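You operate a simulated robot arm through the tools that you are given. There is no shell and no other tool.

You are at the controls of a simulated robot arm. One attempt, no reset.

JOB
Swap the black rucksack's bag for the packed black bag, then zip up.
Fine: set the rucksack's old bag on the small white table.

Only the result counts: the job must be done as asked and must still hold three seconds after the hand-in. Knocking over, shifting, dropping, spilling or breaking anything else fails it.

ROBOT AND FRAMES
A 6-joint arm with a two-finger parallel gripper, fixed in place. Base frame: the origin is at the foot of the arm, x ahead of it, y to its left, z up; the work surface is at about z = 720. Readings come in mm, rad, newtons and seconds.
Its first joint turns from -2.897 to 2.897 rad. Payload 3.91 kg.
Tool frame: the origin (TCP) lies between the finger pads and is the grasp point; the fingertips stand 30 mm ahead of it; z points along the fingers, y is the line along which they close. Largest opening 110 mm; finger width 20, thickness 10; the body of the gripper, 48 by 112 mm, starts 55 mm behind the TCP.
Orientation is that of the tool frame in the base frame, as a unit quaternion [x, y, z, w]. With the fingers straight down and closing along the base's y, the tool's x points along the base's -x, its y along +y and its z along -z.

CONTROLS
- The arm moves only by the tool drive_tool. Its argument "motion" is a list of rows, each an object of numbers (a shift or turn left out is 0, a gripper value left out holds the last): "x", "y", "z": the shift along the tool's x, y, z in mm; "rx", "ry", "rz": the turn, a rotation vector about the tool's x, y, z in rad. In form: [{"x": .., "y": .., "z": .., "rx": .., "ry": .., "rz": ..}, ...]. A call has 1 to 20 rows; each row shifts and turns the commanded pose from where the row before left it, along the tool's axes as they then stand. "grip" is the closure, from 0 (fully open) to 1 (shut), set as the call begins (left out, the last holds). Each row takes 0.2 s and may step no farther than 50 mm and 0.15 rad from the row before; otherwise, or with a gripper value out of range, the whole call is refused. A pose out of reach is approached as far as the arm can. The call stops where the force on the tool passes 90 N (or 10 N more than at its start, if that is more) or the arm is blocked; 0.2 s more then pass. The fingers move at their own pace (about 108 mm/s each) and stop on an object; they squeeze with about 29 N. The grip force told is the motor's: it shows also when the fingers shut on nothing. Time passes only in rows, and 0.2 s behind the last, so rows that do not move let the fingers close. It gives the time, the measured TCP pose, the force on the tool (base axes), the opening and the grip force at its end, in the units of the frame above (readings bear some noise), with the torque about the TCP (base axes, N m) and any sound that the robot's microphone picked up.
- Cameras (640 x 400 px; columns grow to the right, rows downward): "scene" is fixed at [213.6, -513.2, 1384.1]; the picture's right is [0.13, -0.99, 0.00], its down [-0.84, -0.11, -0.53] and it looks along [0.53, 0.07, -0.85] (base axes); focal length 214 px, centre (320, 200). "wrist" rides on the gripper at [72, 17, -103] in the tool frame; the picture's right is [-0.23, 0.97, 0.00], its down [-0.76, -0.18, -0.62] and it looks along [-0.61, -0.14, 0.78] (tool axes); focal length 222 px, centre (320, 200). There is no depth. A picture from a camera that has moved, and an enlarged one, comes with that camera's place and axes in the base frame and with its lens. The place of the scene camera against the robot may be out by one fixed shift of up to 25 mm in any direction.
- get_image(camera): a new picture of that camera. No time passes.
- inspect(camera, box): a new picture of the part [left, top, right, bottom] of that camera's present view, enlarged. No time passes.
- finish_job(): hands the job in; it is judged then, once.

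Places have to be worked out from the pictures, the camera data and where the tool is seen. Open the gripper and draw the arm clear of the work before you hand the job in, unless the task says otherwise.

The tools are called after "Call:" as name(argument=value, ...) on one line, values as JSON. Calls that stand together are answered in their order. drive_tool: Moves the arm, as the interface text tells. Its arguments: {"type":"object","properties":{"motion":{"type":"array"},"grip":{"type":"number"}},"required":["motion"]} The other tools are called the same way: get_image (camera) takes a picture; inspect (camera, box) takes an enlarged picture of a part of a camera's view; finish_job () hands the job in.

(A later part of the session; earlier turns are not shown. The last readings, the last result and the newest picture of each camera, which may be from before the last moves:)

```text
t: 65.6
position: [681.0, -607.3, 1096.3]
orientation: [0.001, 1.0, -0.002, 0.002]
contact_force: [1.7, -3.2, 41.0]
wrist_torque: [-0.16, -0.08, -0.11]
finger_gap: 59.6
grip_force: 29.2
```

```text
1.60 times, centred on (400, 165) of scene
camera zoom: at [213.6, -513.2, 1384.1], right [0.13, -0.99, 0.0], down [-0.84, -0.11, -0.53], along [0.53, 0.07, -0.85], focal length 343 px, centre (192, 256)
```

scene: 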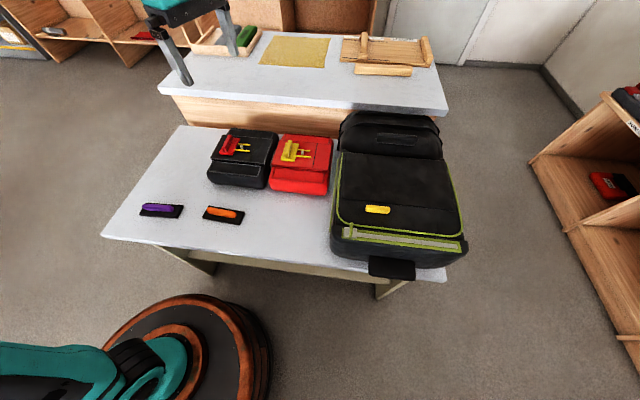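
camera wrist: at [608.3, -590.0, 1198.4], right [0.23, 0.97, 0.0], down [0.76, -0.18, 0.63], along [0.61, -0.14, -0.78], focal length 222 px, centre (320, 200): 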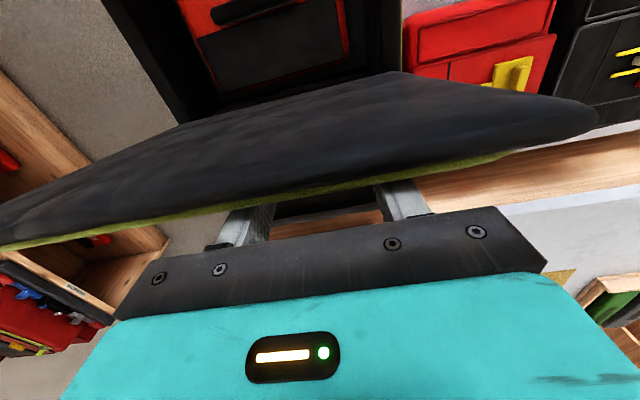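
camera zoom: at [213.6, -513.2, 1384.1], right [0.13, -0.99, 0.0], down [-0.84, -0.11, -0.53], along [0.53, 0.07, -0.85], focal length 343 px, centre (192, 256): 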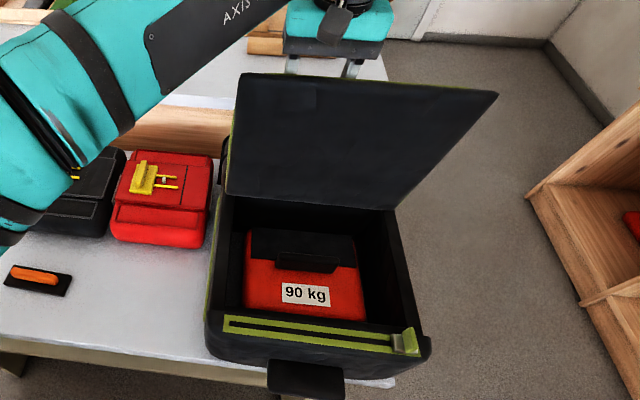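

The flap is near vertical. I relieve the force by raising slightly, then push a little further past vertical.

Call:
drive_tool(motion=[{"z": -4}, {"x": -6, "z": -1}, {"x": -6, "z": 0}, {}])

Call:
inspect(camera="scene", box=[320, 40, 480, 290])

```text
t: 66.6
position: [694.3, -608.3, 1096.3]
orientation: [0.0, 1.0, 0.001, 0.0]
contact_force: [-2.3, 0.5, -12.7]
wrist_torque: [0.35, 0.39, -0.34]
finger_gap: 59.6
grip_force: 29.0
```

```text
1.60 times, centred on (400, 165) of scene
camera zoom: at [213.6, -513.2, 1384.1], right [0.13, -0.99, 0.0], down [-0.84, -0.11, -0.53], along [0.53, 0.07, -0.85], focal length 343 px, centre (192, 256)
```

zoom: 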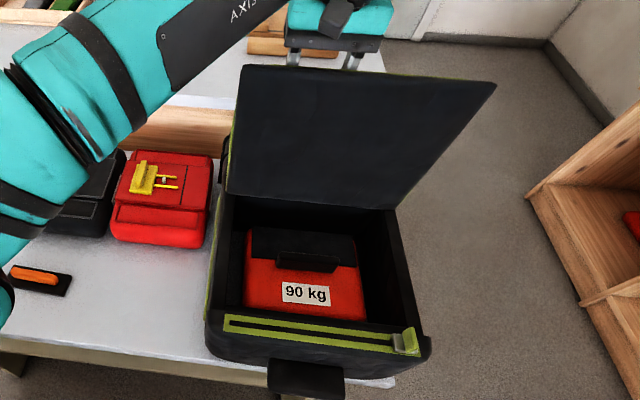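

Call:
drive_tool(motion=[{"x": -8, "z": 1.5}, {"x": -8, "z": 2}, {}])

Call:
inspect(camera="scene", box=[320, 40, 480, 290])

Call:
get_image(camera="wrist")

```text
t: 67.4
position: [709.2, -608.8, 1095.1]
orientation: [0.001, 1.0, -0.002, 0.002]
contact_force: [-1.5, -3.1, 7.5]
wrist_torque: [-0.22, 0.68, -0.51]
finger_gap: 59.7
grip_force: 28.8
```

```text
1.60 times, centred on (400, 165) of scene
camera zoom: at [213.6, -513.2, 1384.1], right [0.13, -0.99, 0.0], down [-0.84, -0.11, -0.53], along [0.53, 0.07, -0.85], focal length 343 px, centre (192, 256)
```

zoom: 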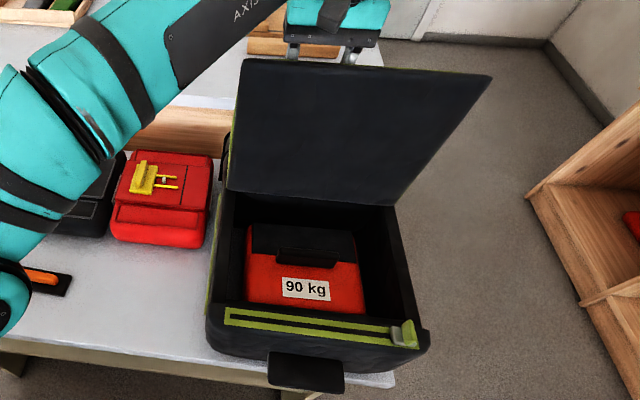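

```text
taken
camera wrist: at [637.0, -591.4, 1197.9], right [0.23, 0.97, 0.0], down [0.76, -0.18, 0.63], along [0.61, -0.14, -0.78], focal length 222 px, centre (320, 200)
```

wrist: 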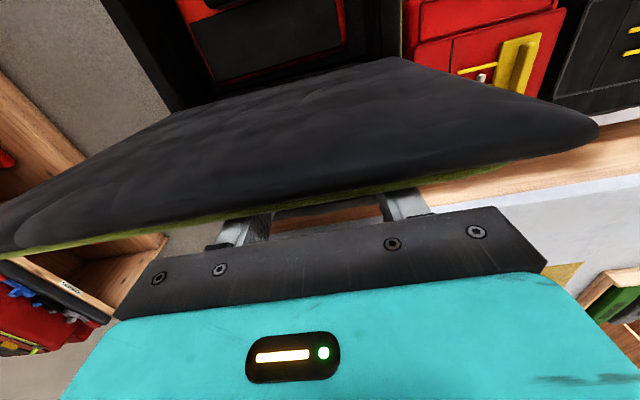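

Past vertical now. I continue carefully a bit further before releasing.

Call:
drive_tool(motion=[{"x": -8, "z": 2}, {"x": -8, "z": 2.5}, {}])

Call:
drive_tool(motion=[{"x": -8, "z": 3}, {"x": -8, "z": 3.5}, {}])

Call:
inspect(camera="scene", box=[320, 40, 480, 290])

Call:
get_image(camera="wrist")

```text
t: 68.2
position: [723.9, -607.4, 1092.6]
orientation: [0.001, 1.0, -0.002, 0.002]
contact_force: [-12.2, -6.1, 36.5]
wrist_torque: [-0.22, 0.55, 0.05]
finger_gap: 59.6
grip_force: 29.1
```

```text
t: 69.0
position: [741.1, -608.0, 1085.2]
orientation: [-0.001, 1.0, -0.001, 0.001]
contact_force: [-11.4, 1.9, 38.2]
wrist_torque: [0.09, 0.03, -0.26]
finger_gap: 59.9
grip_force: 29.1
```

```text
1.60 times, centred on (400, 165) of scene
camera zoom: at [213.6, -513.2, 1384.1], right [0.13, -0.99, 0.0], down [-0.84, -0.11, -0.53], along [0.53, 0.07, -0.85], focal length 343 px, centre (192, 256)
```

zoom: 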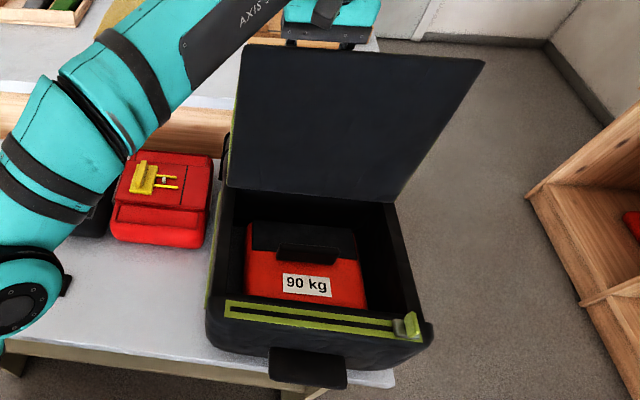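

```text
taken
camera wrist: at [668.6, -590.9, 1187.3], right [0.23, 0.97, 0.0], down [0.76, -0.18, 0.63], along [0.61, -0.14, -0.78], focal length 222 px, centre (320, 200)
```

wrist: 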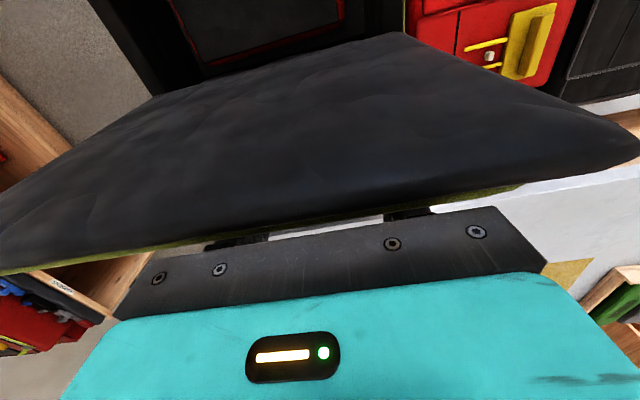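

The flap is well past vertical and may be at its stop, since the rucksack seems nudged slightly. I relieve the force and open the fingers to see whether it stays.

Call:
drive_tool(motion=[{"x": 3, "z": -3}, {}])

Call:
drive_tool(motion=[{}, {}, {}], grip=0.2)

Call:
inspect(camera="scene", box=[320, 40, 480, 290])

Call:
get_image(camera="wrist")

```text
t: 69.6
position: [739.6, -610.4, 1083.9]
orientation: [0.0, 1.0, 0.001, 0.0]
contact_force: [-5.8, 0.6, 7.4]
wrist_torque: [0.54, -0.38, -0.18]
finger_gap: 59.6
grip_force: 28.9
```

```text
t: 70.4
position: [739.8, -608.6, 1084.7]
orientation: [0.0, 1.0, -0.001, 0.001]
contact_force: [-0.2, -0.9, -0.5]
wrist_torque: [0.01, -0.01, 0.0]
finger_gap: 87.9
grip_force: 0.1
```

```text
1.60 times, centred on (400, 165) of scene
camera zoom: at [213.6, -513.2, 1384.1], right [0.13, -0.99, 0.0], down [-0.84, -0.11, -0.53], along [0.53, 0.07, -0.85], focal length 343 px, centre (192, 256)
```

zoom: 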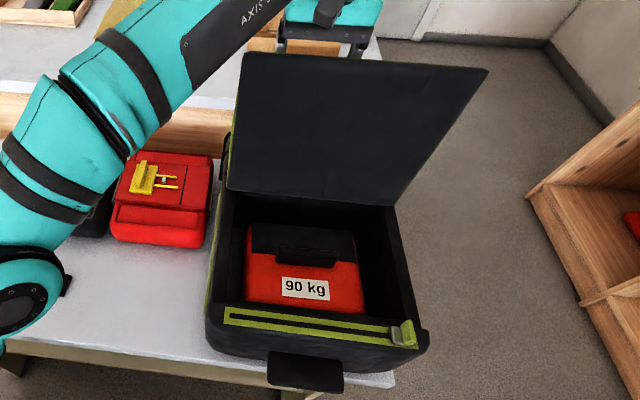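

```text
taken
camera wrist: at [667.3, -592.3, 1188.4], right [0.23, 0.97, 0.0], down [0.76, -0.18, 0.62], along [0.61, -0.14, -0.78], focal length 222 px, centre (320, 200)
```

wrist: 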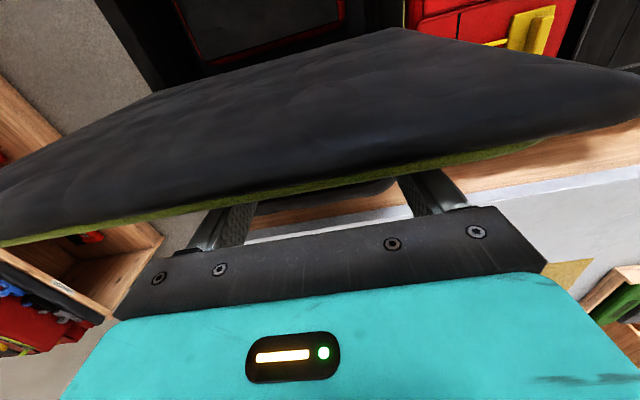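

The flap stays up by itself just past vertical. I withdraw the tool straight up, clear of the flap, and check again.

Call:
drive_tool(motion=[{"z": -30}, {"z": -45}, {"z": -45}, {"z": -30}], grip=0.2)

Call:
inspect(camera="scene", box=[320, 40, 480, 290])

Call:
get_image(camera="wrist")

```text
t: 71.4
position: [699.1, -573.2, 1167.0]
orientation: [-0.001, 1.0, -0.001, 0.002]
contact_force: [0.8, -0.6, 0.8]
wrist_torque: [0.02, 0.04, 0.01]
finger_gap: 88.1
grip_force: 0.0
out of reach, approached as far as the arm can: row 2, 3, 4
```

```text
1.60 times, centred on (400, 165) of scene
camera zoom: at [213.6, -513.2, 1384.1], right [0.13, -0.99, 0.0], down [-0.84, -0.11, -0.53], along [0.53, 0.07, -0.85], focal length 343 px, centre (192, 256)
```

zoom: 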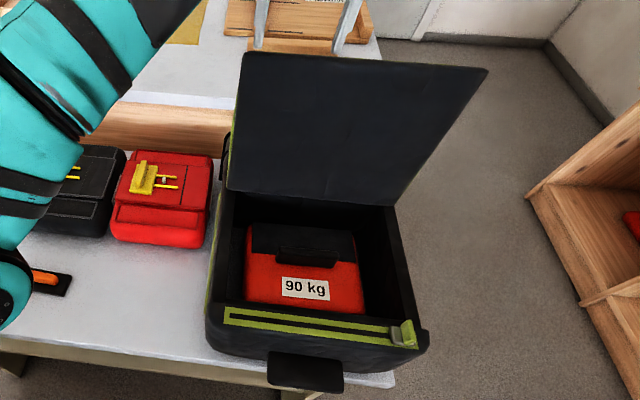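

```text
taken
camera wrist: at [626.9, -555.5, 1268.8], right [0.23, 0.97, 0.0], down [0.76, -0.18, 0.63], along [0.61, -0.14, -0.78], focal length 222 px, centre (320, 200)
```

wrist: 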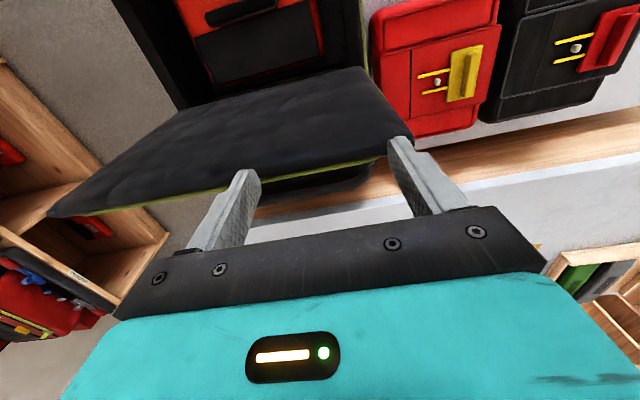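

The upward move hit the reach limit, but the flap was cleared and stayed open. I come back toward the robot to view the inside of the rucksack from above.

Call:
drive_tool(motion=[{"x": 45}, {"x": 45}, {"x": 45}], grip=0)

Call:
get_image(camera="wrist")

```text
t: 72.2
position: [564.2, -573.6, 1165.2]
orientation: [0.0, 1.0, 0.0, 0.001]
contact_force: [0.4, 1.1, -1.4]
wrist_torque: [0.02, 0.08, 0.02]
finger_gap: 109.9
grip_force: 0.1
```

```text
taken
camera wrist: at [491.1, -555.9, 1269.3], right [0.23, 0.97, 0.0], down [0.76, -0.18, 0.62], along [0.61, -0.14, -0.78], focal length 222 px, centre (320, 200)
```

wrist: 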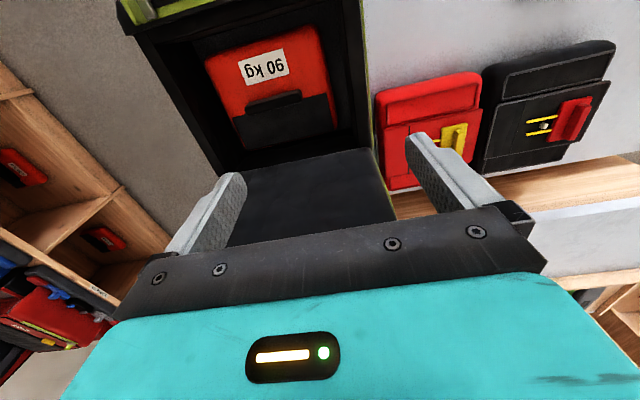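

Call:
inspect(camera="wrist", box=[120, 0, 400, 180])

Call:
drive_tool(motion=[{"x": 20, "y": -20}, {"y": -30, "z": 40}, {"y": -25, "z": 40}])

Call:
get_image(camera="wrist")

Call:
inspect(camera="wrist", box=[160, 0, 480, 200])

Call:
inspect(camera="scene", box=[340, 120, 460, 260])

```text
2.22 times, centred on (260, 90) of wrist
camera zoom: at [491.1, -555.9, 1269.3], right [0.23, 0.97, 0.0], down [0.76, -0.18, 0.62], along [0.61, -0.14, -0.78], focal length 494 px, centre (453, 444)
```

zoom: 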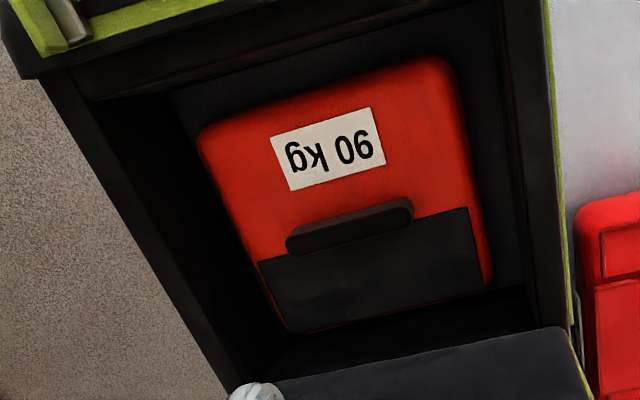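

```text
t: 73.0
position: [543.1, -645.9, 1087.2]
orientation: [0.0, 1.0, 0.0, 0.001]
contact_force: [0.0, 0.1, 1.1]
wrist_torque: [-0.1, -0.06, -0.02]
finger_gap: 109.9
grip_force: 0.0
```

```text
taken
camera wrist: at [471.1, -629.7, 1190.8], right [0.23, 0.97, 0.0], down [0.76, -0.18, 0.62], along [0.61, -0.14, -0.78], focal length 222 px, centre (320, 200)
```

wrist: 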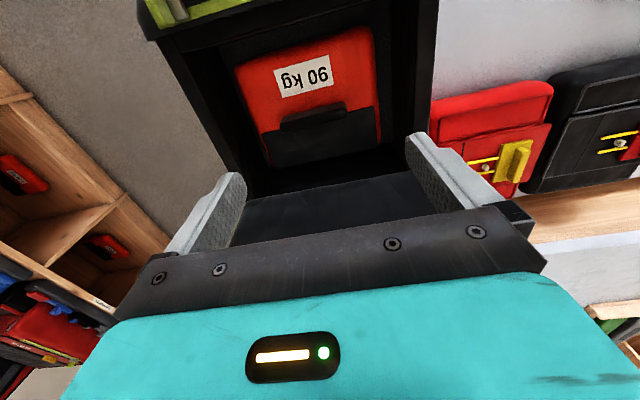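

```text
2.00 times, centred on (320, 100) of wrist
camera zoom: at [471.1, -629.7, 1190.8], right [0.23, 0.97, 0.0], down [0.76, -0.18, 0.62], along [0.61, -0.14, -0.78], focal length 444 px, centre (320, 400)
```

zoom: 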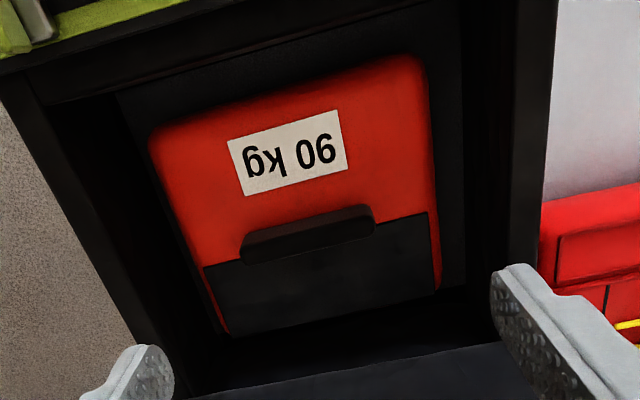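

```text
2.86 times, centred on (400, 190) of scene
camera zoom: at [213.6, -513.2, 1384.1], right [0.13, -0.99, 0.0], down [-0.84, -0.11, -0.53], along [0.53, 0.07, -0.85], focal length 613 px, centre (91, 229)
```

zoom: 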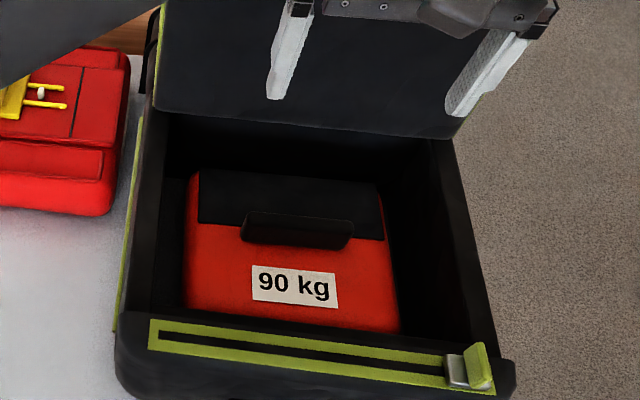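

The old bag's black handle is a ridge running along y, about 105 mm long, centred near (586,-665) with its top at z≈830. I turn the tool 90° (CW) to pinch it across x, then look again.

Call:
drive_tool(motion=[{"rz": 0.15}, {"rz": 0.15}, {"rz": 0.15}, {"rz": 0.15}, {"rz": 0.15}, {"rz": 0.15}, {"rz": 0.15}, {"rz": 0.15}, {"rz": 0.15}, {"rz": 0.15}, {"rz": 0.07}], grip=0.5)

Call:
get_image(camera="wrist")

Call:
inspect(camera="scene", box=[320, 60, 480, 270])

```text
t: 75.4
position: [543.5, -647.2, 1087.0]
orientation: [0.707, 0.707, 0.001, 0.001]
contact_force: [0.2, 0.0, -0.1]
wrist_torque: [0.02, 0.03, -0.03]
finger_gap: 55.1
grip_force: 0.1
```

```text
taken
camera wrist: at [560.2, -575.2, 1190.3], right [0.97, -0.23, 0.0], down [-0.18, -0.76, 0.62], along [-0.14, -0.61, -0.78], focal length 222 px, centre (320, 200)
```

wrist: 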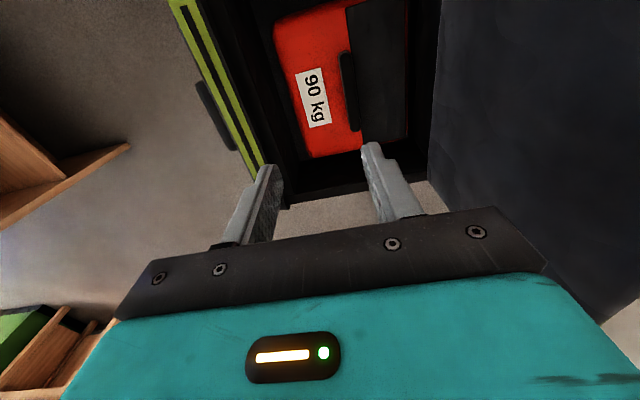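

```text
1.90 times, centred on (400, 165) of scene
camera zoom: at [213.6, -513.2, 1384.1], right [0.13, -0.99, 0.0], down [-0.84, -0.11, -0.53], along [0.53, 0.07, -0.85], focal length 408 px, centre (168, 267)
```

zoom: 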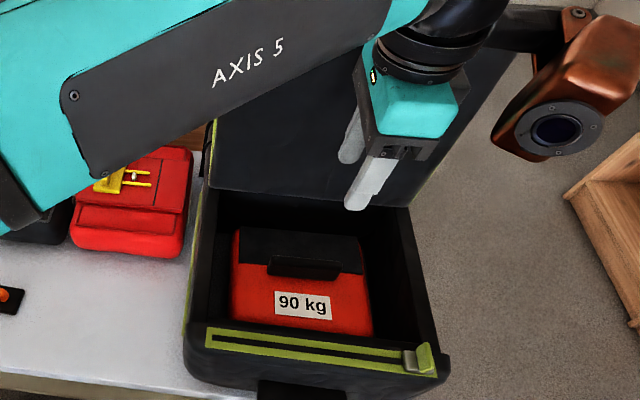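

With the tool turned, the handle still reads at (587,-663,≈830). I move over it and descend part of the way for a check.

Call:
drive_tool(motion=[{"y": 43, "x": -17}, {"z": 45}, {"z": 45}, {"z": 45}, {"z": 45}], grip=0.5)

Call:
get_image(camera="wrist")

Call:
inspect(camera="scene", box=[320, 60, 480, 270])

Call:
inspect(camera="wrist", box=[240, 40, 460, 200])

```text
t: 76.6
position: [586.1, -662.1, 907.5]
orientation: [0.707, 0.708, 0.001, 0.002]
contact_force: [0.1, 0.0, 1.0]
wrist_torque: [-0.03, -0.02, 0.02]
finger_gap: 55.0
grip_force: 0.1
```

```text
taken
camera wrist: at [603.0, -589.8, 1010.9], right [0.97, -0.23, 0.0], down [-0.18, -0.76, 0.62], along [-0.14, -0.61, -0.78], focal length 222 px, centre (320, 200)
```

wrist: 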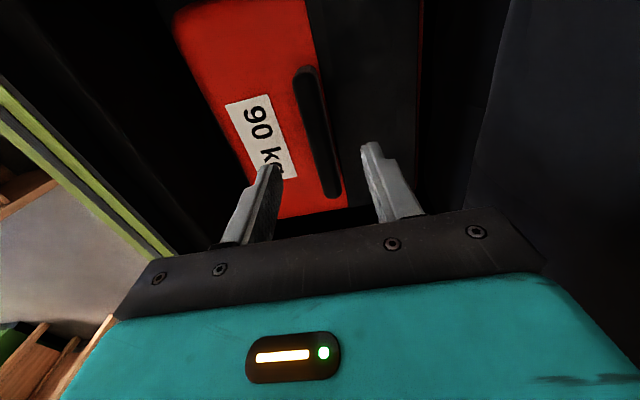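

```text
1.90 times, centred on (400, 165) of scene
camera zoom: at [213.6, -513.2, 1384.1], right [0.13, -0.99, 0.0], down [-0.84, -0.11, -0.53], along [0.53, 0.07, -0.85], focal length 408 px, centre (168, 267)
```

zoom: 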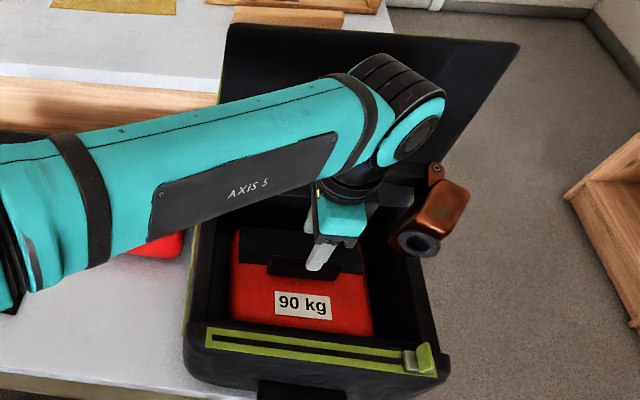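

```text
2.50 times, centred on (350, 120) of wrist
camera zoom: at [603.0, -589.8, 1010.9], right [0.97, -0.23, 0.0], down [-0.18, -0.76, 0.62], along [-0.14, -0.61, -0.78], focal length 555 px, centre (245, 400)
```

zoom: 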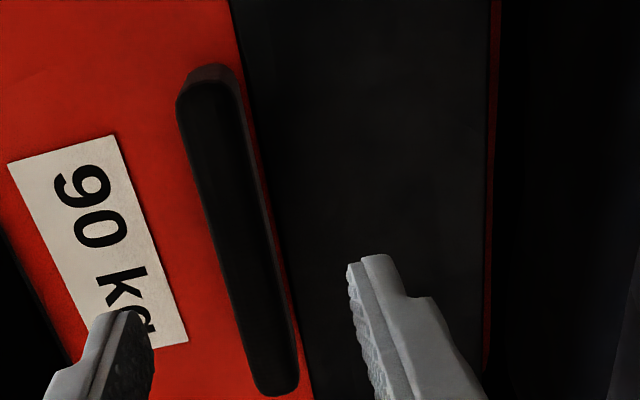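

The old bag's top is at z≈811 and its handle top at ≈833, centred near (585,-670) and turned about 2.3°. I align, descend so the tips are just above the bag top, and close.

Call:
drive_tool(motion=[{"x": -7, "y": -1, "rz": 0.035}, {"z": 40}, {"z": 14}], grip=0.5)

Call:
get_image(camera="wrist")

Call:
inspect(camera="wrist", box=[200, 40, 440, 220])

```text
t: 77.4
position: [586.5, -670.5, 852.4]
orientation: [0.719, 0.695, 0.001, 0.001]
contact_force: [0.2, -0.4, -0.6]
wrist_torque: [-0.02, 0.0, 0.04]
finger_gap: 55.1
grip_force: 0.0
```

```text
taken
camera wrist: at [604.6, -598.4, 955.9], right [0.97, -0.26, 0.0], down [-0.2, -0.75, 0.62], along [-0.16, -0.6, -0.78], focal length 222 px, centre (320, 200)
```

wrist: 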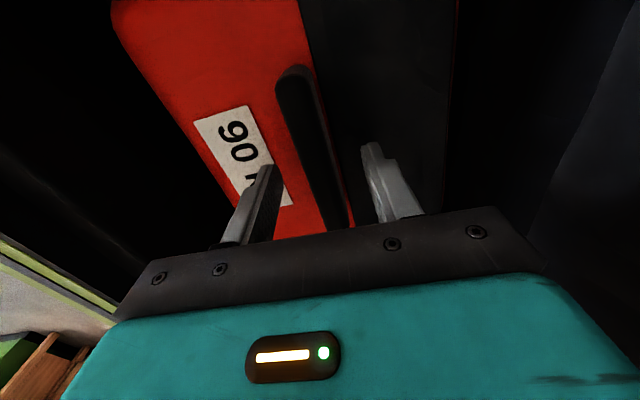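

```text
2.22 times, centred on (320, 130) of wrist
camera zoom: at [604.6, -598.4, 955.9], right [0.97, -0.26, 0.0], down [-0.2, -0.75, 0.62], along [-0.16, -0.6, -0.78], focal length 494 px, centre (320, 356)
```

zoom: 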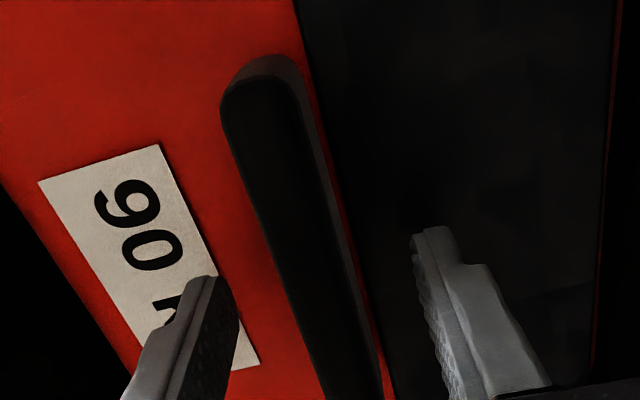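

The handle is centred between the fingers. I descend a few mm more and close.

Call:
drive_tool(motion=[{"y": -1.5, "z": 4}, {"z": 2}], grip=0.5)

Call:
drive_tool(motion=[{}, {}, {}, {}], grip=1)

```text
t: 78.0
position: [583.0, -672.0, 847.3]
orientation: [0.719, 0.695, 0.001, 0.001]
contact_force: [0.4, -0.3, 0.4]
wrist_torque: [-0.02, 0.0, 0.0]
finger_gap: 55.1
grip_force: 0.1
```

```text
t: 79.0
position: [582.7, -671.9, 846.4]
orientation: [0.719, 0.695, 0.0, 0.001]
contact_force: [2.1, -1.4, 1.2]
wrist_torque: [-0.16, 0.02, 0.56]
finger_gap: 18.7
grip_force: 28.8
```

The handle is gripped at 18.7 mm wide. I do a small lift to feel the weight.

Call:
drive_tool(motion=[{"z": -6}, {"z": -6}, {}])

Call:
inspect(camera="scene", box=[320, 60, 480, 270])

```text
t: 79.8
position: [584.6, -671.3, 859.2]
orientation: [0.719, 0.695, 0.001, 0.001]
contact_force: [0.3, 0.2, -9.1]
wrist_torque: [-0.03, -0.01, -0.02]
finger_gap: 18.1
grip_force: 29.2
```

```text
1.90 times, centred on (400, 165) of scene
camera zoom: at [213.6, -513.2, 1384.1], right [0.13, -0.99, 0.0], down [-0.84, -0.11, -0.53], along [0.53, 0.07, -0.85], focal length 408 px, centre (168, 267)
```

zoom: 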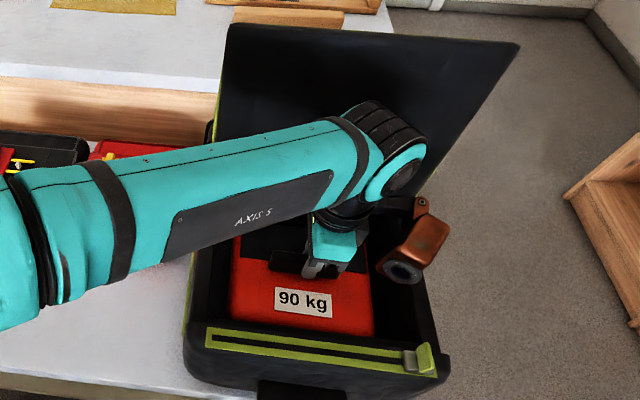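

It weighs 9 N with almost no torque, so it is balanced. I lift it straight up out of the rucksack.

Call:
drive_tool(motion=[{"z": -25}, {"z": -35}, {"z": -40}, {"z": -40}, {"z": -40}, {"z": -25}])

Call:
get_image(camera="scene")

Call:
get_image(camera="wrist")

```text
t: 81.2
position: [581.6, -670.7, 1063.8]
orientation: [0.718, 0.696, 0.001, 0.0]
contact_force: [-0.5, 0.0, -9.1]
wrist_torque: [-0.02, -0.02, 0.01]
finger_gap: 17.8
grip_force: 29.1
```

```text
taken
```

scene: 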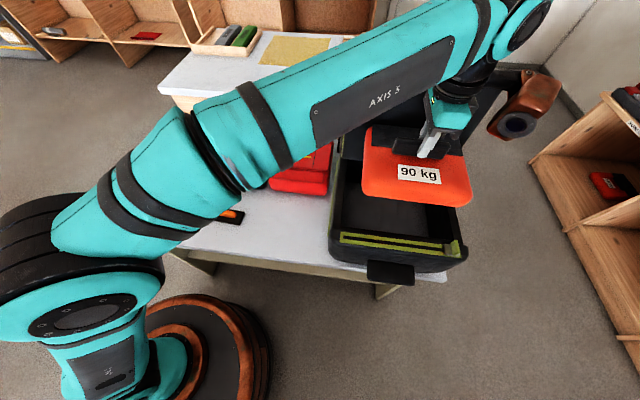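

```text
taken
camera wrist: at [601.8, -599.0, 1166.7], right [0.97, -0.26, 0.0], down [-0.2, -0.76, 0.62], along [-0.16, -0.6, -0.78], focal length 222 px, centre (320, 200)
```

wrist: 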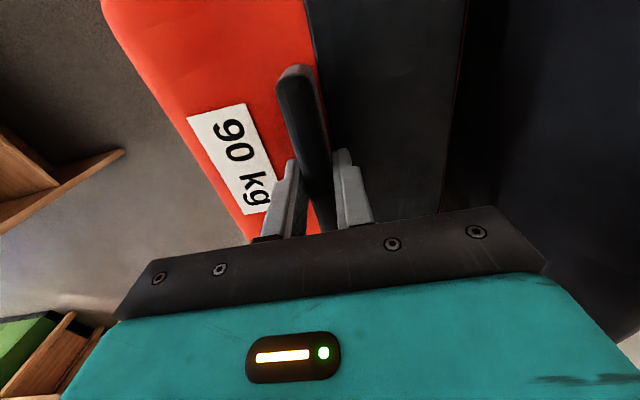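

The bag is out and hangs level. I zoom to estimate its thickness before choosing the set-down height.

Call:
inspect(camera="scene", box=[330, 100, 490, 290])

Call:
inspect(camera="scene", box=[350, 110, 480, 215])

```text
2.11 times, centred on (410, 195) of scene
camera zoom: at [213.6, -513.2, 1384.1], right [0.13, -0.99, 0.0], down [-0.84, -0.11, -0.53], along [0.53, 0.07, -0.85], focal length 452 px, centre (130, 210)
```

zoom: 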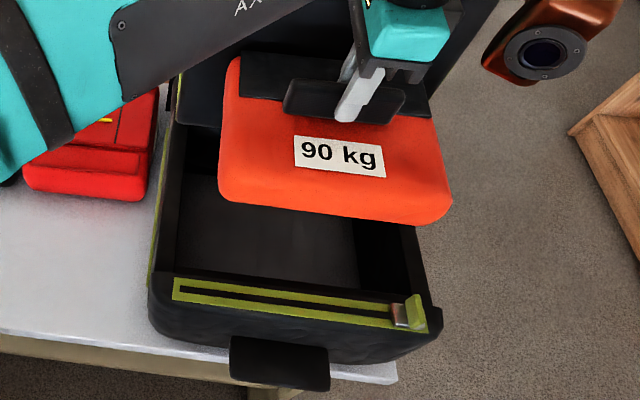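

```text
3.81 times, centred on (415, 162) of scene
camera zoom: at [213.6, -513.2, 1384.1], right [0.13, -0.99, 0.0], down [-0.84, -0.11, -0.53], along [0.53, 0.07, -0.85], focal length 817 px, centre (-42, 343)
```

zoom: 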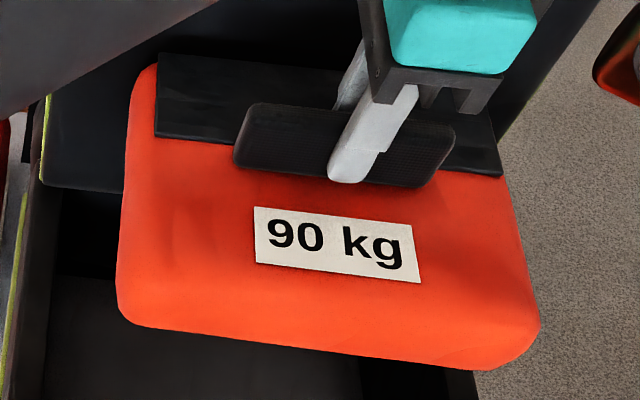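

The bag is about 65–70 mm thick. I carry it at this height to the free front area of the white table, centred near (512,-352) between the rucksack and the orange handle, and stop above it to check.

Call:
drive_tool(motion=[{"x": 20, "y": -5}, {"x": 30, "y": -8}, {"x": 33, "y": -8.5}, {"x": 33, "y": -8.5}, {"x": 33, "y": -8.5}, {"x": 33, "y": -8.5}, {"x": 33, "y": -8.5}, {"x": 33, "y": -8.5}, {"x": 30, "y": -8}, {"x": 25, "y": -6}, {"x": 13, "y": -2}, {}])

Call:
get_image(camera="scene")

Call:
get_image(camera="wrist")

```text
t: 83.8
position: [513.7, -353.1, 1063.9]
orientation: [0.719, 0.695, 0.001, 0.0]
contact_force: [-0.7, -0.1, -9.3]
wrist_torque: [-0.04, -0.02, -0.02]
finger_gap: 17.8
grip_force: 29.2
```

```text
taken
```

scene: 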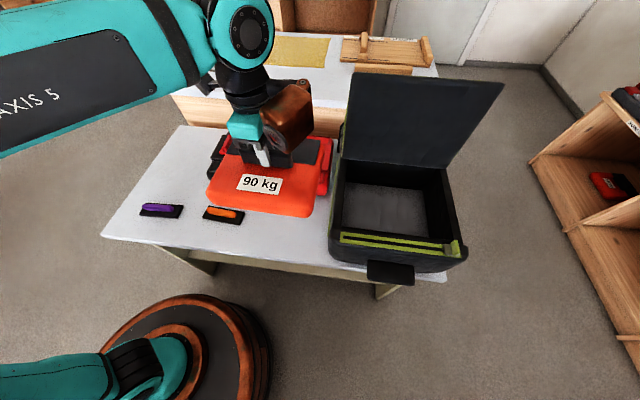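

```text
taken
camera wrist: at [533.5, -281.2, 1167.2], right [0.97, -0.26, 0.0], down [-0.2, -0.76, 0.62], along [-0.16, -0.6, -0.78], focal length 222 px, centre (320, 200)
```

wrist: 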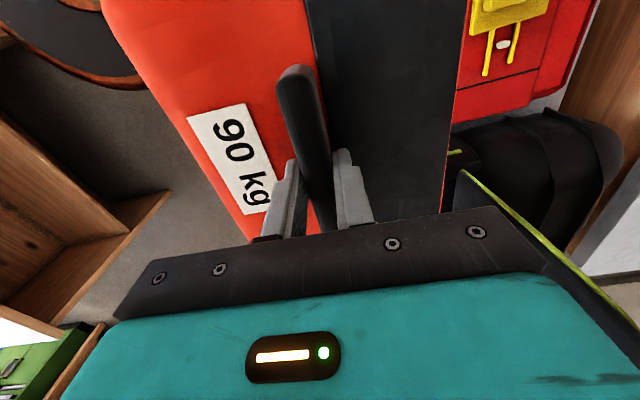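

The position is good, so I descend most of the way and check clearances.

Call:
drive_tool(motion=[{"z": 35}, {"z": 45}, {"z": 45}, {"z": 45}, {"z": 20}])

Call:
get_image(camera="wrist")

Call:
inspect(camera="scene", box=[190, 110, 370, 270])

```text
t: 85.0
position: [516.3, -353.1, 873.4]
orientation: [0.719, 0.695, 0.0, 0.001]
contact_force: [-0.2, 0.2, -8.6]
wrist_torque: [-0.04, -0.01, 0.0]
finger_gap: 17.7
grip_force: 29.2
```

```text
taken
camera wrist: at [535.8, -280.9, 975.9], right [0.97, -0.26, 0.0], down [-0.2, -0.76, 0.62], along [-0.16, -0.6, -0.78], focal length 222 px, centre (320, 200)
```

wrist: 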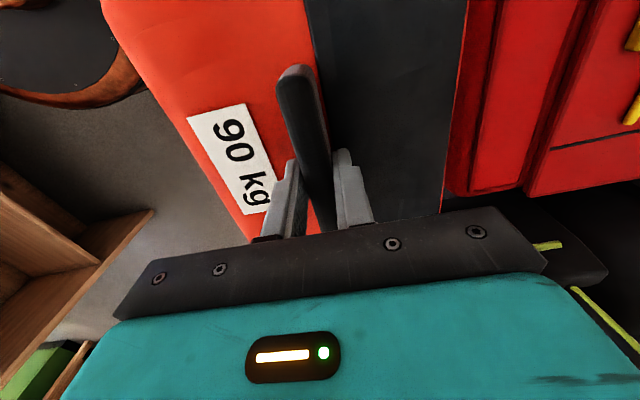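

```text
2.50 times, centred on (280, 190) of scene
camera zoom: at [213.6, -513.2, 1384.1], right [0.13, -0.99, 0.0], down [-0.84, -0.11, -0.53], along [0.53, 0.07, -0.85], focal length 536 px, centre (420, 225)
```

zoom: 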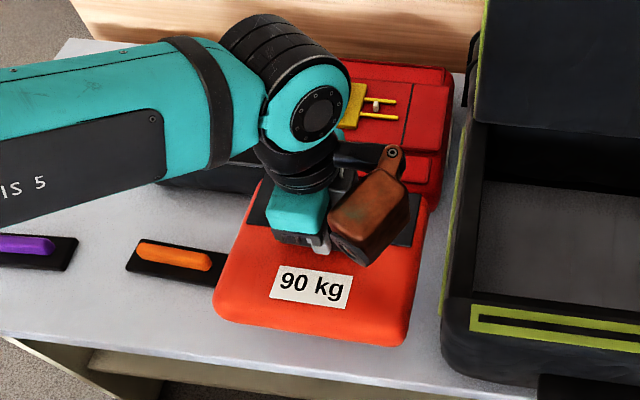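

Clearances to the red bag, the orange handle and the rucksack look to be about 35 mm or more. I continue down slowly until the bag touches the table.

Call:
drive_tool(motion=[{"z": 15}, {"z": 12}, {"z": 8}, {}])

Call:
drive_tool(motion=[{"z": 5}, {"z": 3}, {}])

Call:
inspect(camera="scene", box=[190, 110, 370, 270])

```text
t: 86.0
position: [514.9, -352.9, 837.7]
orientation: [0.718, 0.696, 0.0, 0.001]
contact_force: [-0.4, 0.1, -8.8]
wrist_torque: [-0.04, 0.03, 0.0]
finger_gap: 18.0
grip_force: 29.3
```

```text
t: 86.8
position: [514.8, -353.0, 830.1]
orientation: [0.719, 0.695, 0.0, 0.0]
contact_force: [0.3, -0.1, -10.0]
wrist_torque: [-0.02, 0.0, 0.0]
finger_gap: 17.9
grip_force: 29.1
```

```text
2.50 times, centred on (280, 190) of scene
camera zoom: at [213.6, -513.2, 1384.1], right [0.13, -0.99, 0.0], down [-0.84, -0.11, -0.53], along [0.53, 0.07, -0.85], focal length 536 px, centre (420, 225)
```

zoom: 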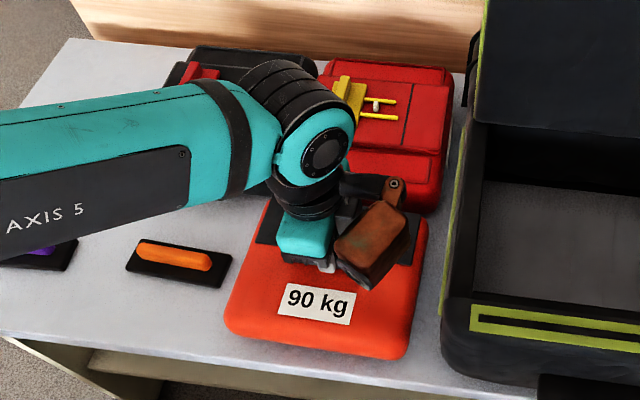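

Call:
drive_tool(motion=[{"z": 3}, {"z": 2}, {}])

Call:
drive_tool(motion=[{"z": 3}, {"z": 2}, {}])

Call:
drive_tool(motion=[{"z": 2}, {"z": 2}, {}])

```text
t: 87.6
position: [514.1, -352.9, 825.7]
orientation: [0.719, 0.695, 0.001, 0.0]
contact_force: [-0.1, 0.9, -8.6]
wrist_torque: [-0.01, 0.01, 0.03]
finger_gap: 17.9
grip_force: 28.9
```

```text
t: 88.4
position: [515.1, -352.7, 820.4]
orientation: [0.719, 0.695, 0.001, 0.002]
contact_force: [-0.1, 0.3, -9.2]
wrist_torque: [-0.05, -0.04, -0.02]
finger_gap: 17.8
grip_force: 29.3
```

```text
t: 89.2
position: [514.2, -352.8, 816.8]
orientation: [0.719, 0.695, 0.0, 0.001]
contact_force: [0.7, 0.0, -5.4]
wrist_torque: [0.21, 0.15, -0.06]
finger_gap: 17.9
grip_force: 28.9
```

Contact is starting, as the load has dropped to 5 N. I go down another 2 mm to settle it fully, then release.

Call:
drive_tool(motion=[{"z": 1.5}, {"z": 1}, {}])

Call:
drive_tool(motion=[{}, {}], grip=0.6)

Call:
drive_tool(motion=[{"z": -15}, {"z": -40}, {"z": -45}, {"z": -45}, {"z": -45}])

Call:
get_image(camera="scene")

Call:
get_image(camera="wrist")

```text
t: 90.0
position: [514.7, -352.2, 816.7]
orientation: [0.719, 0.695, 0.001, 0.002]
contact_force: [-1.8, -0.8, 39.7]
wrist_torque: [-0.18, -0.15, -0.07]
finger_gap: 17.6
grip_force: 29.4
```

```text
t: 90.6
position: [514.1, -352.4, 813.8]
orientation: [0.719, 0.695, 0.001, 0.0]
contact_force: [-1.4, 0.1, -0.6]
wrist_torque: [0.03, -0.02, 0.01]
finger_gap: 44.0
grip_force: 0.1
```

```text
t: 91.8
position: [514.5, -352.7, 1003.3]
orientation: [0.719, 0.695, 0.0, 0.001]
contact_force: [0.0, 0.0, -0.9]
wrist_torque: [0.01, 0.01, 0.02]
finger_gap: 44.0
grip_force: 0.0
```

```text
taken
```

scene: 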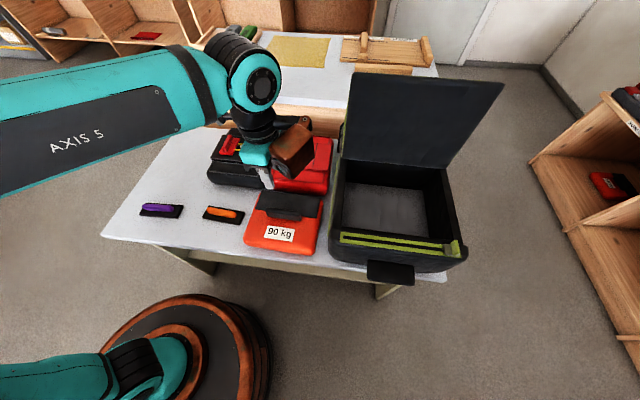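

```text
taken
camera wrist: at [533.9, -280.4, 1107.2], right [0.97, -0.26, 0.0], down [-0.2, -0.76, 0.62], along [-0.16, -0.6, -0.78], focal length 222 px, centre (320, 200)
```

wrist: 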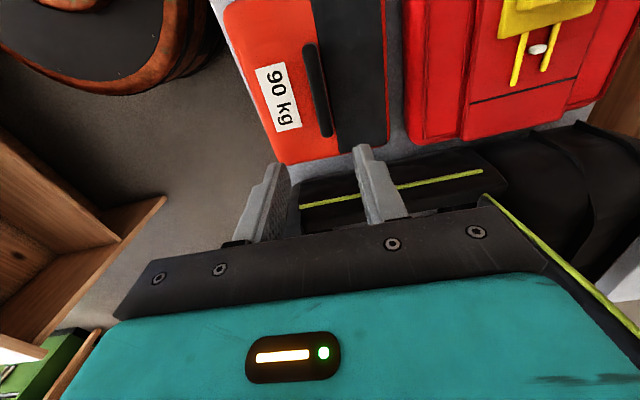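

The old bag now rests on the white table, clear of its neighbours, and the cavity floor is about 30 mm above the table. Next I measure the cavity and the black bag to decide on the fit and orientation.

Call:
inspect(camera="scene", box=[320, 140, 480, 290])

Call:
drive_tool(motion=[{"z": -45}, {"z": -40}, {"x": -45}, {"x": -45}, {"x": -45}, {"x": -45}, {"x": -45}], grip=0)

Call:
get_image(camera="wrist")

Call:
inspect(camera="wrist", box=[180, 0, 480, 190])

```text
2.67 times, centred on (400, 215) of scene
camera zoom: at [213.6, -513.2, 1384.1], right [0.13, -0.99, 0.0], down [-0.84, -0.11, -0.53], along [0.53, 0.07, -0.85], focal length 572 px, centre (107, 160)
```

zoom: 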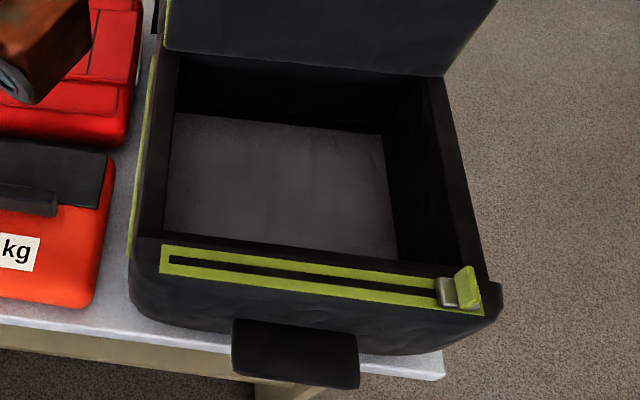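

```text
t: 93.4
position: [507.4, -577.3, 1090.6]
orientation: [0.719, 0.695, 0.0, 0.001]
contact_force: [-0.3, 0.8, 1.8]
wrist_torque: [-0.03, 0.01, -0.01]
finger_gap: 109.7
grip_force: 0.2
```

```text
taken
camera wrist: at [526.2, -505.7, 1193.3], right [0.97, -0.26, 0.0], down [-0.2, -0.75, 0.62], along [-0.16, -0.6, -0.78], focal length 222 px, centre (320, 200)
```

wrist: 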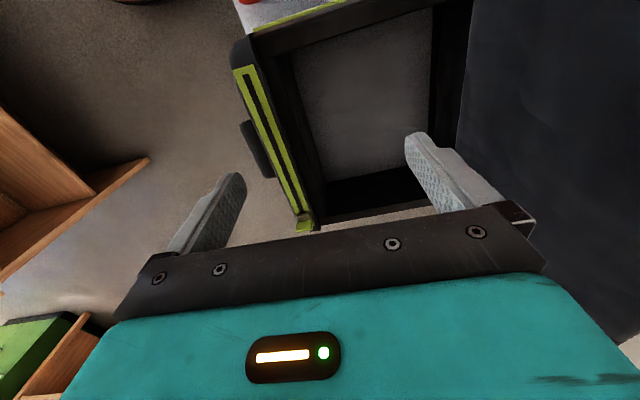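

```text
2.11 times, centred on (330, 95) of wrist
camera zoom: at [526.2, -505.7, 1193.3], right [0.97, -0.26, 0.0], down [-0.2, -0.75, 0.62], along [-0.16, -0.6, -0.78], focal length 468 px, centre (299, 421)
```

zoom: 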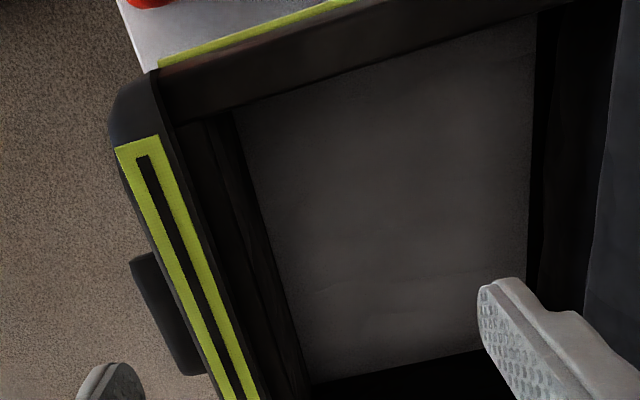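

The cavity floor measures about x 463–698 (235 mm) by y -531…-805 (274 mm). Now I measure the black bag from above with the tool turned this way.

Call:
drive_tool(motion=[{"x": 41.9, "y": 18}, {"x": 41.9, "y": 18}, {"x": 41.9, "y": 18}, {"x": 41.9, "y": 18}, {"x": 41.9, "y": 18}, {"x": 41.9, "y": 18}, {"x": 41.9, "y": 18}, {"x": 41.9, "y": 18}, {"x": 41.9, "y": 18}, {"x": 41.9, "y": 18}, {"x": 41.9, "y": 18}, {"x": 41.9, "y": 18}], grip=0.5)

Call:
get_image(camera="wrist")

Call:
inspect(camera="wrist", box=[160, 0, 480, 200])

```text
t: 96.0
position: [739.7, -80.4, 1091.5]
orientation: [0.719, 0.695, 0.001, 0.001]
contact_force: [0.3, 0.0, 0.0]
wrist_torque: [0.04, -0.02, 0.0]
finger_gap: 54.8
grip_force: 0.2
```

```text
taken
camera wrist: at [759.2, -8.5, 1194.8], right [0.97, -0.26, 0.0], down [-0.21, -0.75, 0.62], along [-0.16, -0.6, -0.78], focal length 222 px, centre (320, 200)
```

wrist: 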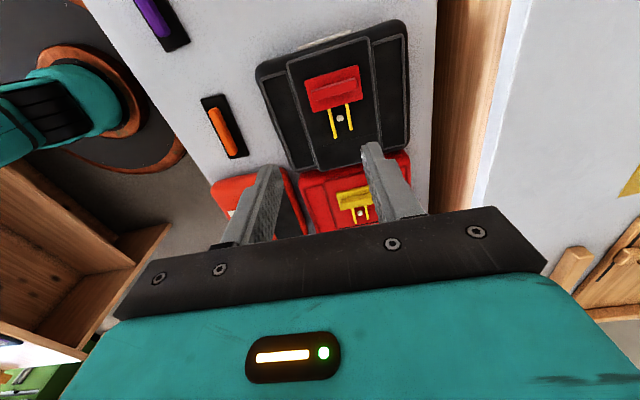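

```text
2.00 times, centred on (320, 100) of wrist
camera zoom: at [759.2, -8.5, 1194.8], right [0.97, -0.26, 0.0], down [-0.21, -0.75, 0.62], along [-0.16, -0.6, -0.78], focal length 444 px, centre (320, 400)
```

zoom: 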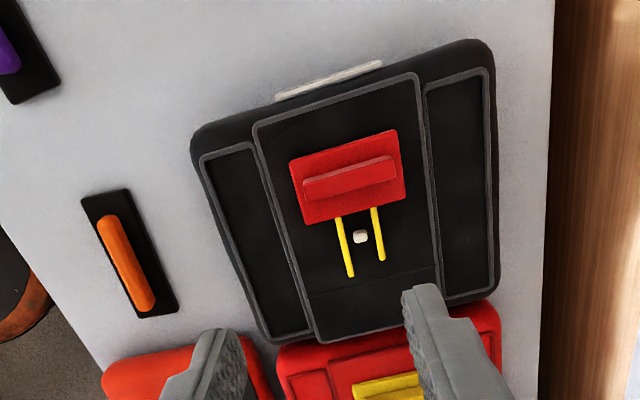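

The black bag is about 250 (x) × 208 (y), so it must be turned 90° to fit the 235 × 274 cavity. Its handle ridge sits about 49 mm toward +y from the bag's centre, so a CCW turn puts the handle toward the front of the rucksack, away from the flap. I look closer at the handle and the white side strap.

Call:
inspect(camera="wrist", box=[280, 10, 400, 90])

Call:
inspect(camera="wrist", box=[290, 50, 400, 150])

Call:
get_image(camera="scene")

```text
5.00 times, centred on (340, 50) of wrist
camera zoom: at [759.2, -8.5, 1194.8], right [0.97, -0.26, 0.0], down [-0.21, -0.75, 0.62], along [-0.16, -0.6, -0.78], focal length 1111 px, centre (220, 950)
```

zoom: 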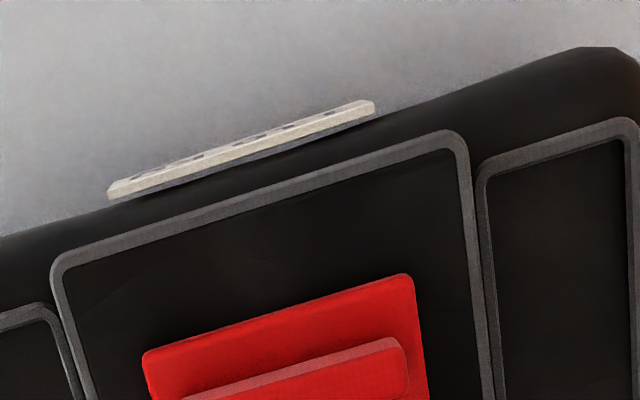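

```text
4.00 times, centred on (345, 100) of wrist
camera zoom: at [759.2, -8.5, 1194.8], right [0.97, -0.26, 0.0], down [-0.21, -0.75, 0.62], along [-0.16, -0.6, -0.78], focal length 888 px, centre (220, 600)
```

zoom: 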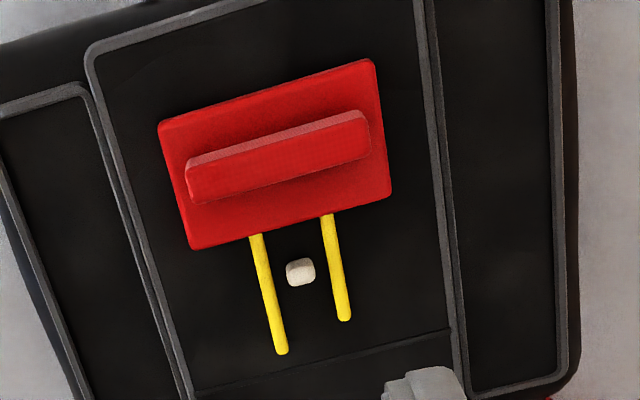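

```text
taken
```

scene: 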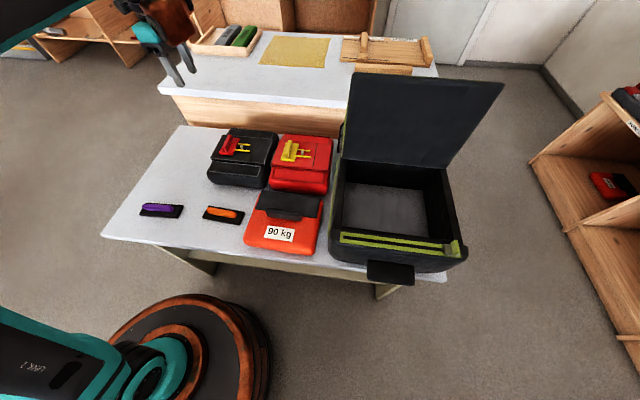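

The ridge top triangulates to about (762,-92,820), with the bag top near z≈800. I turn the tool back to zero yaw, then test in free space whether the wrist can turn as far CCW as the final placement needs.

Call:
drive_tool(motion=[{"rz": -0.15}, {"rz": -0.15}, {"rz": -0.15}, {"rz": -0.15}, {"rz": -0.15}, {"rz": -0.15}, {"rz": -0.15}, {"rz": -0.15}, {"rz": -0.15}, {"rz": -0.15}, {"rz": -0.105}], grip=0.5)

Call:
drive_tool(motion=[{"rz": -0.15}, {"rz": -0.15}, {"rz": -0.15}, {"rz": -0.15}, {"rz": -0.15}, {"rz": -0.15}, {"rz": -0.15}, {"rz": -0.15}, {"rz": -0.15}, {"rz": -0.15}, {"rz": -0.15}, {"rz": -0.15}, {"rz": -0.15}, {"rz": -0.15}, {"rz": -0.15}, {"rz": -0.15}])

```text
t: 98.4
position: [739.9, -82.0, 1090.2]
orientation: [-0.001, 1.0, 0.0, 0.001]
contact_force: [-0.8, 0.0, -0.5]
wrist_torque: [-0.01, 0.0, 0.0]
finger_gap: 54.9
grip_force: 0.0
```

```text
t: 101.8
position: [738.0, -82.1, 1089.0]
orientation: [0.933, -0.361, 0.001, -0.001]
contact_force: [0.1, -0.2, -0.6]
wrist_torque: [0.03, -0.02, 0.0]
finger_gap: 55.1
grip_force: 0.1
```

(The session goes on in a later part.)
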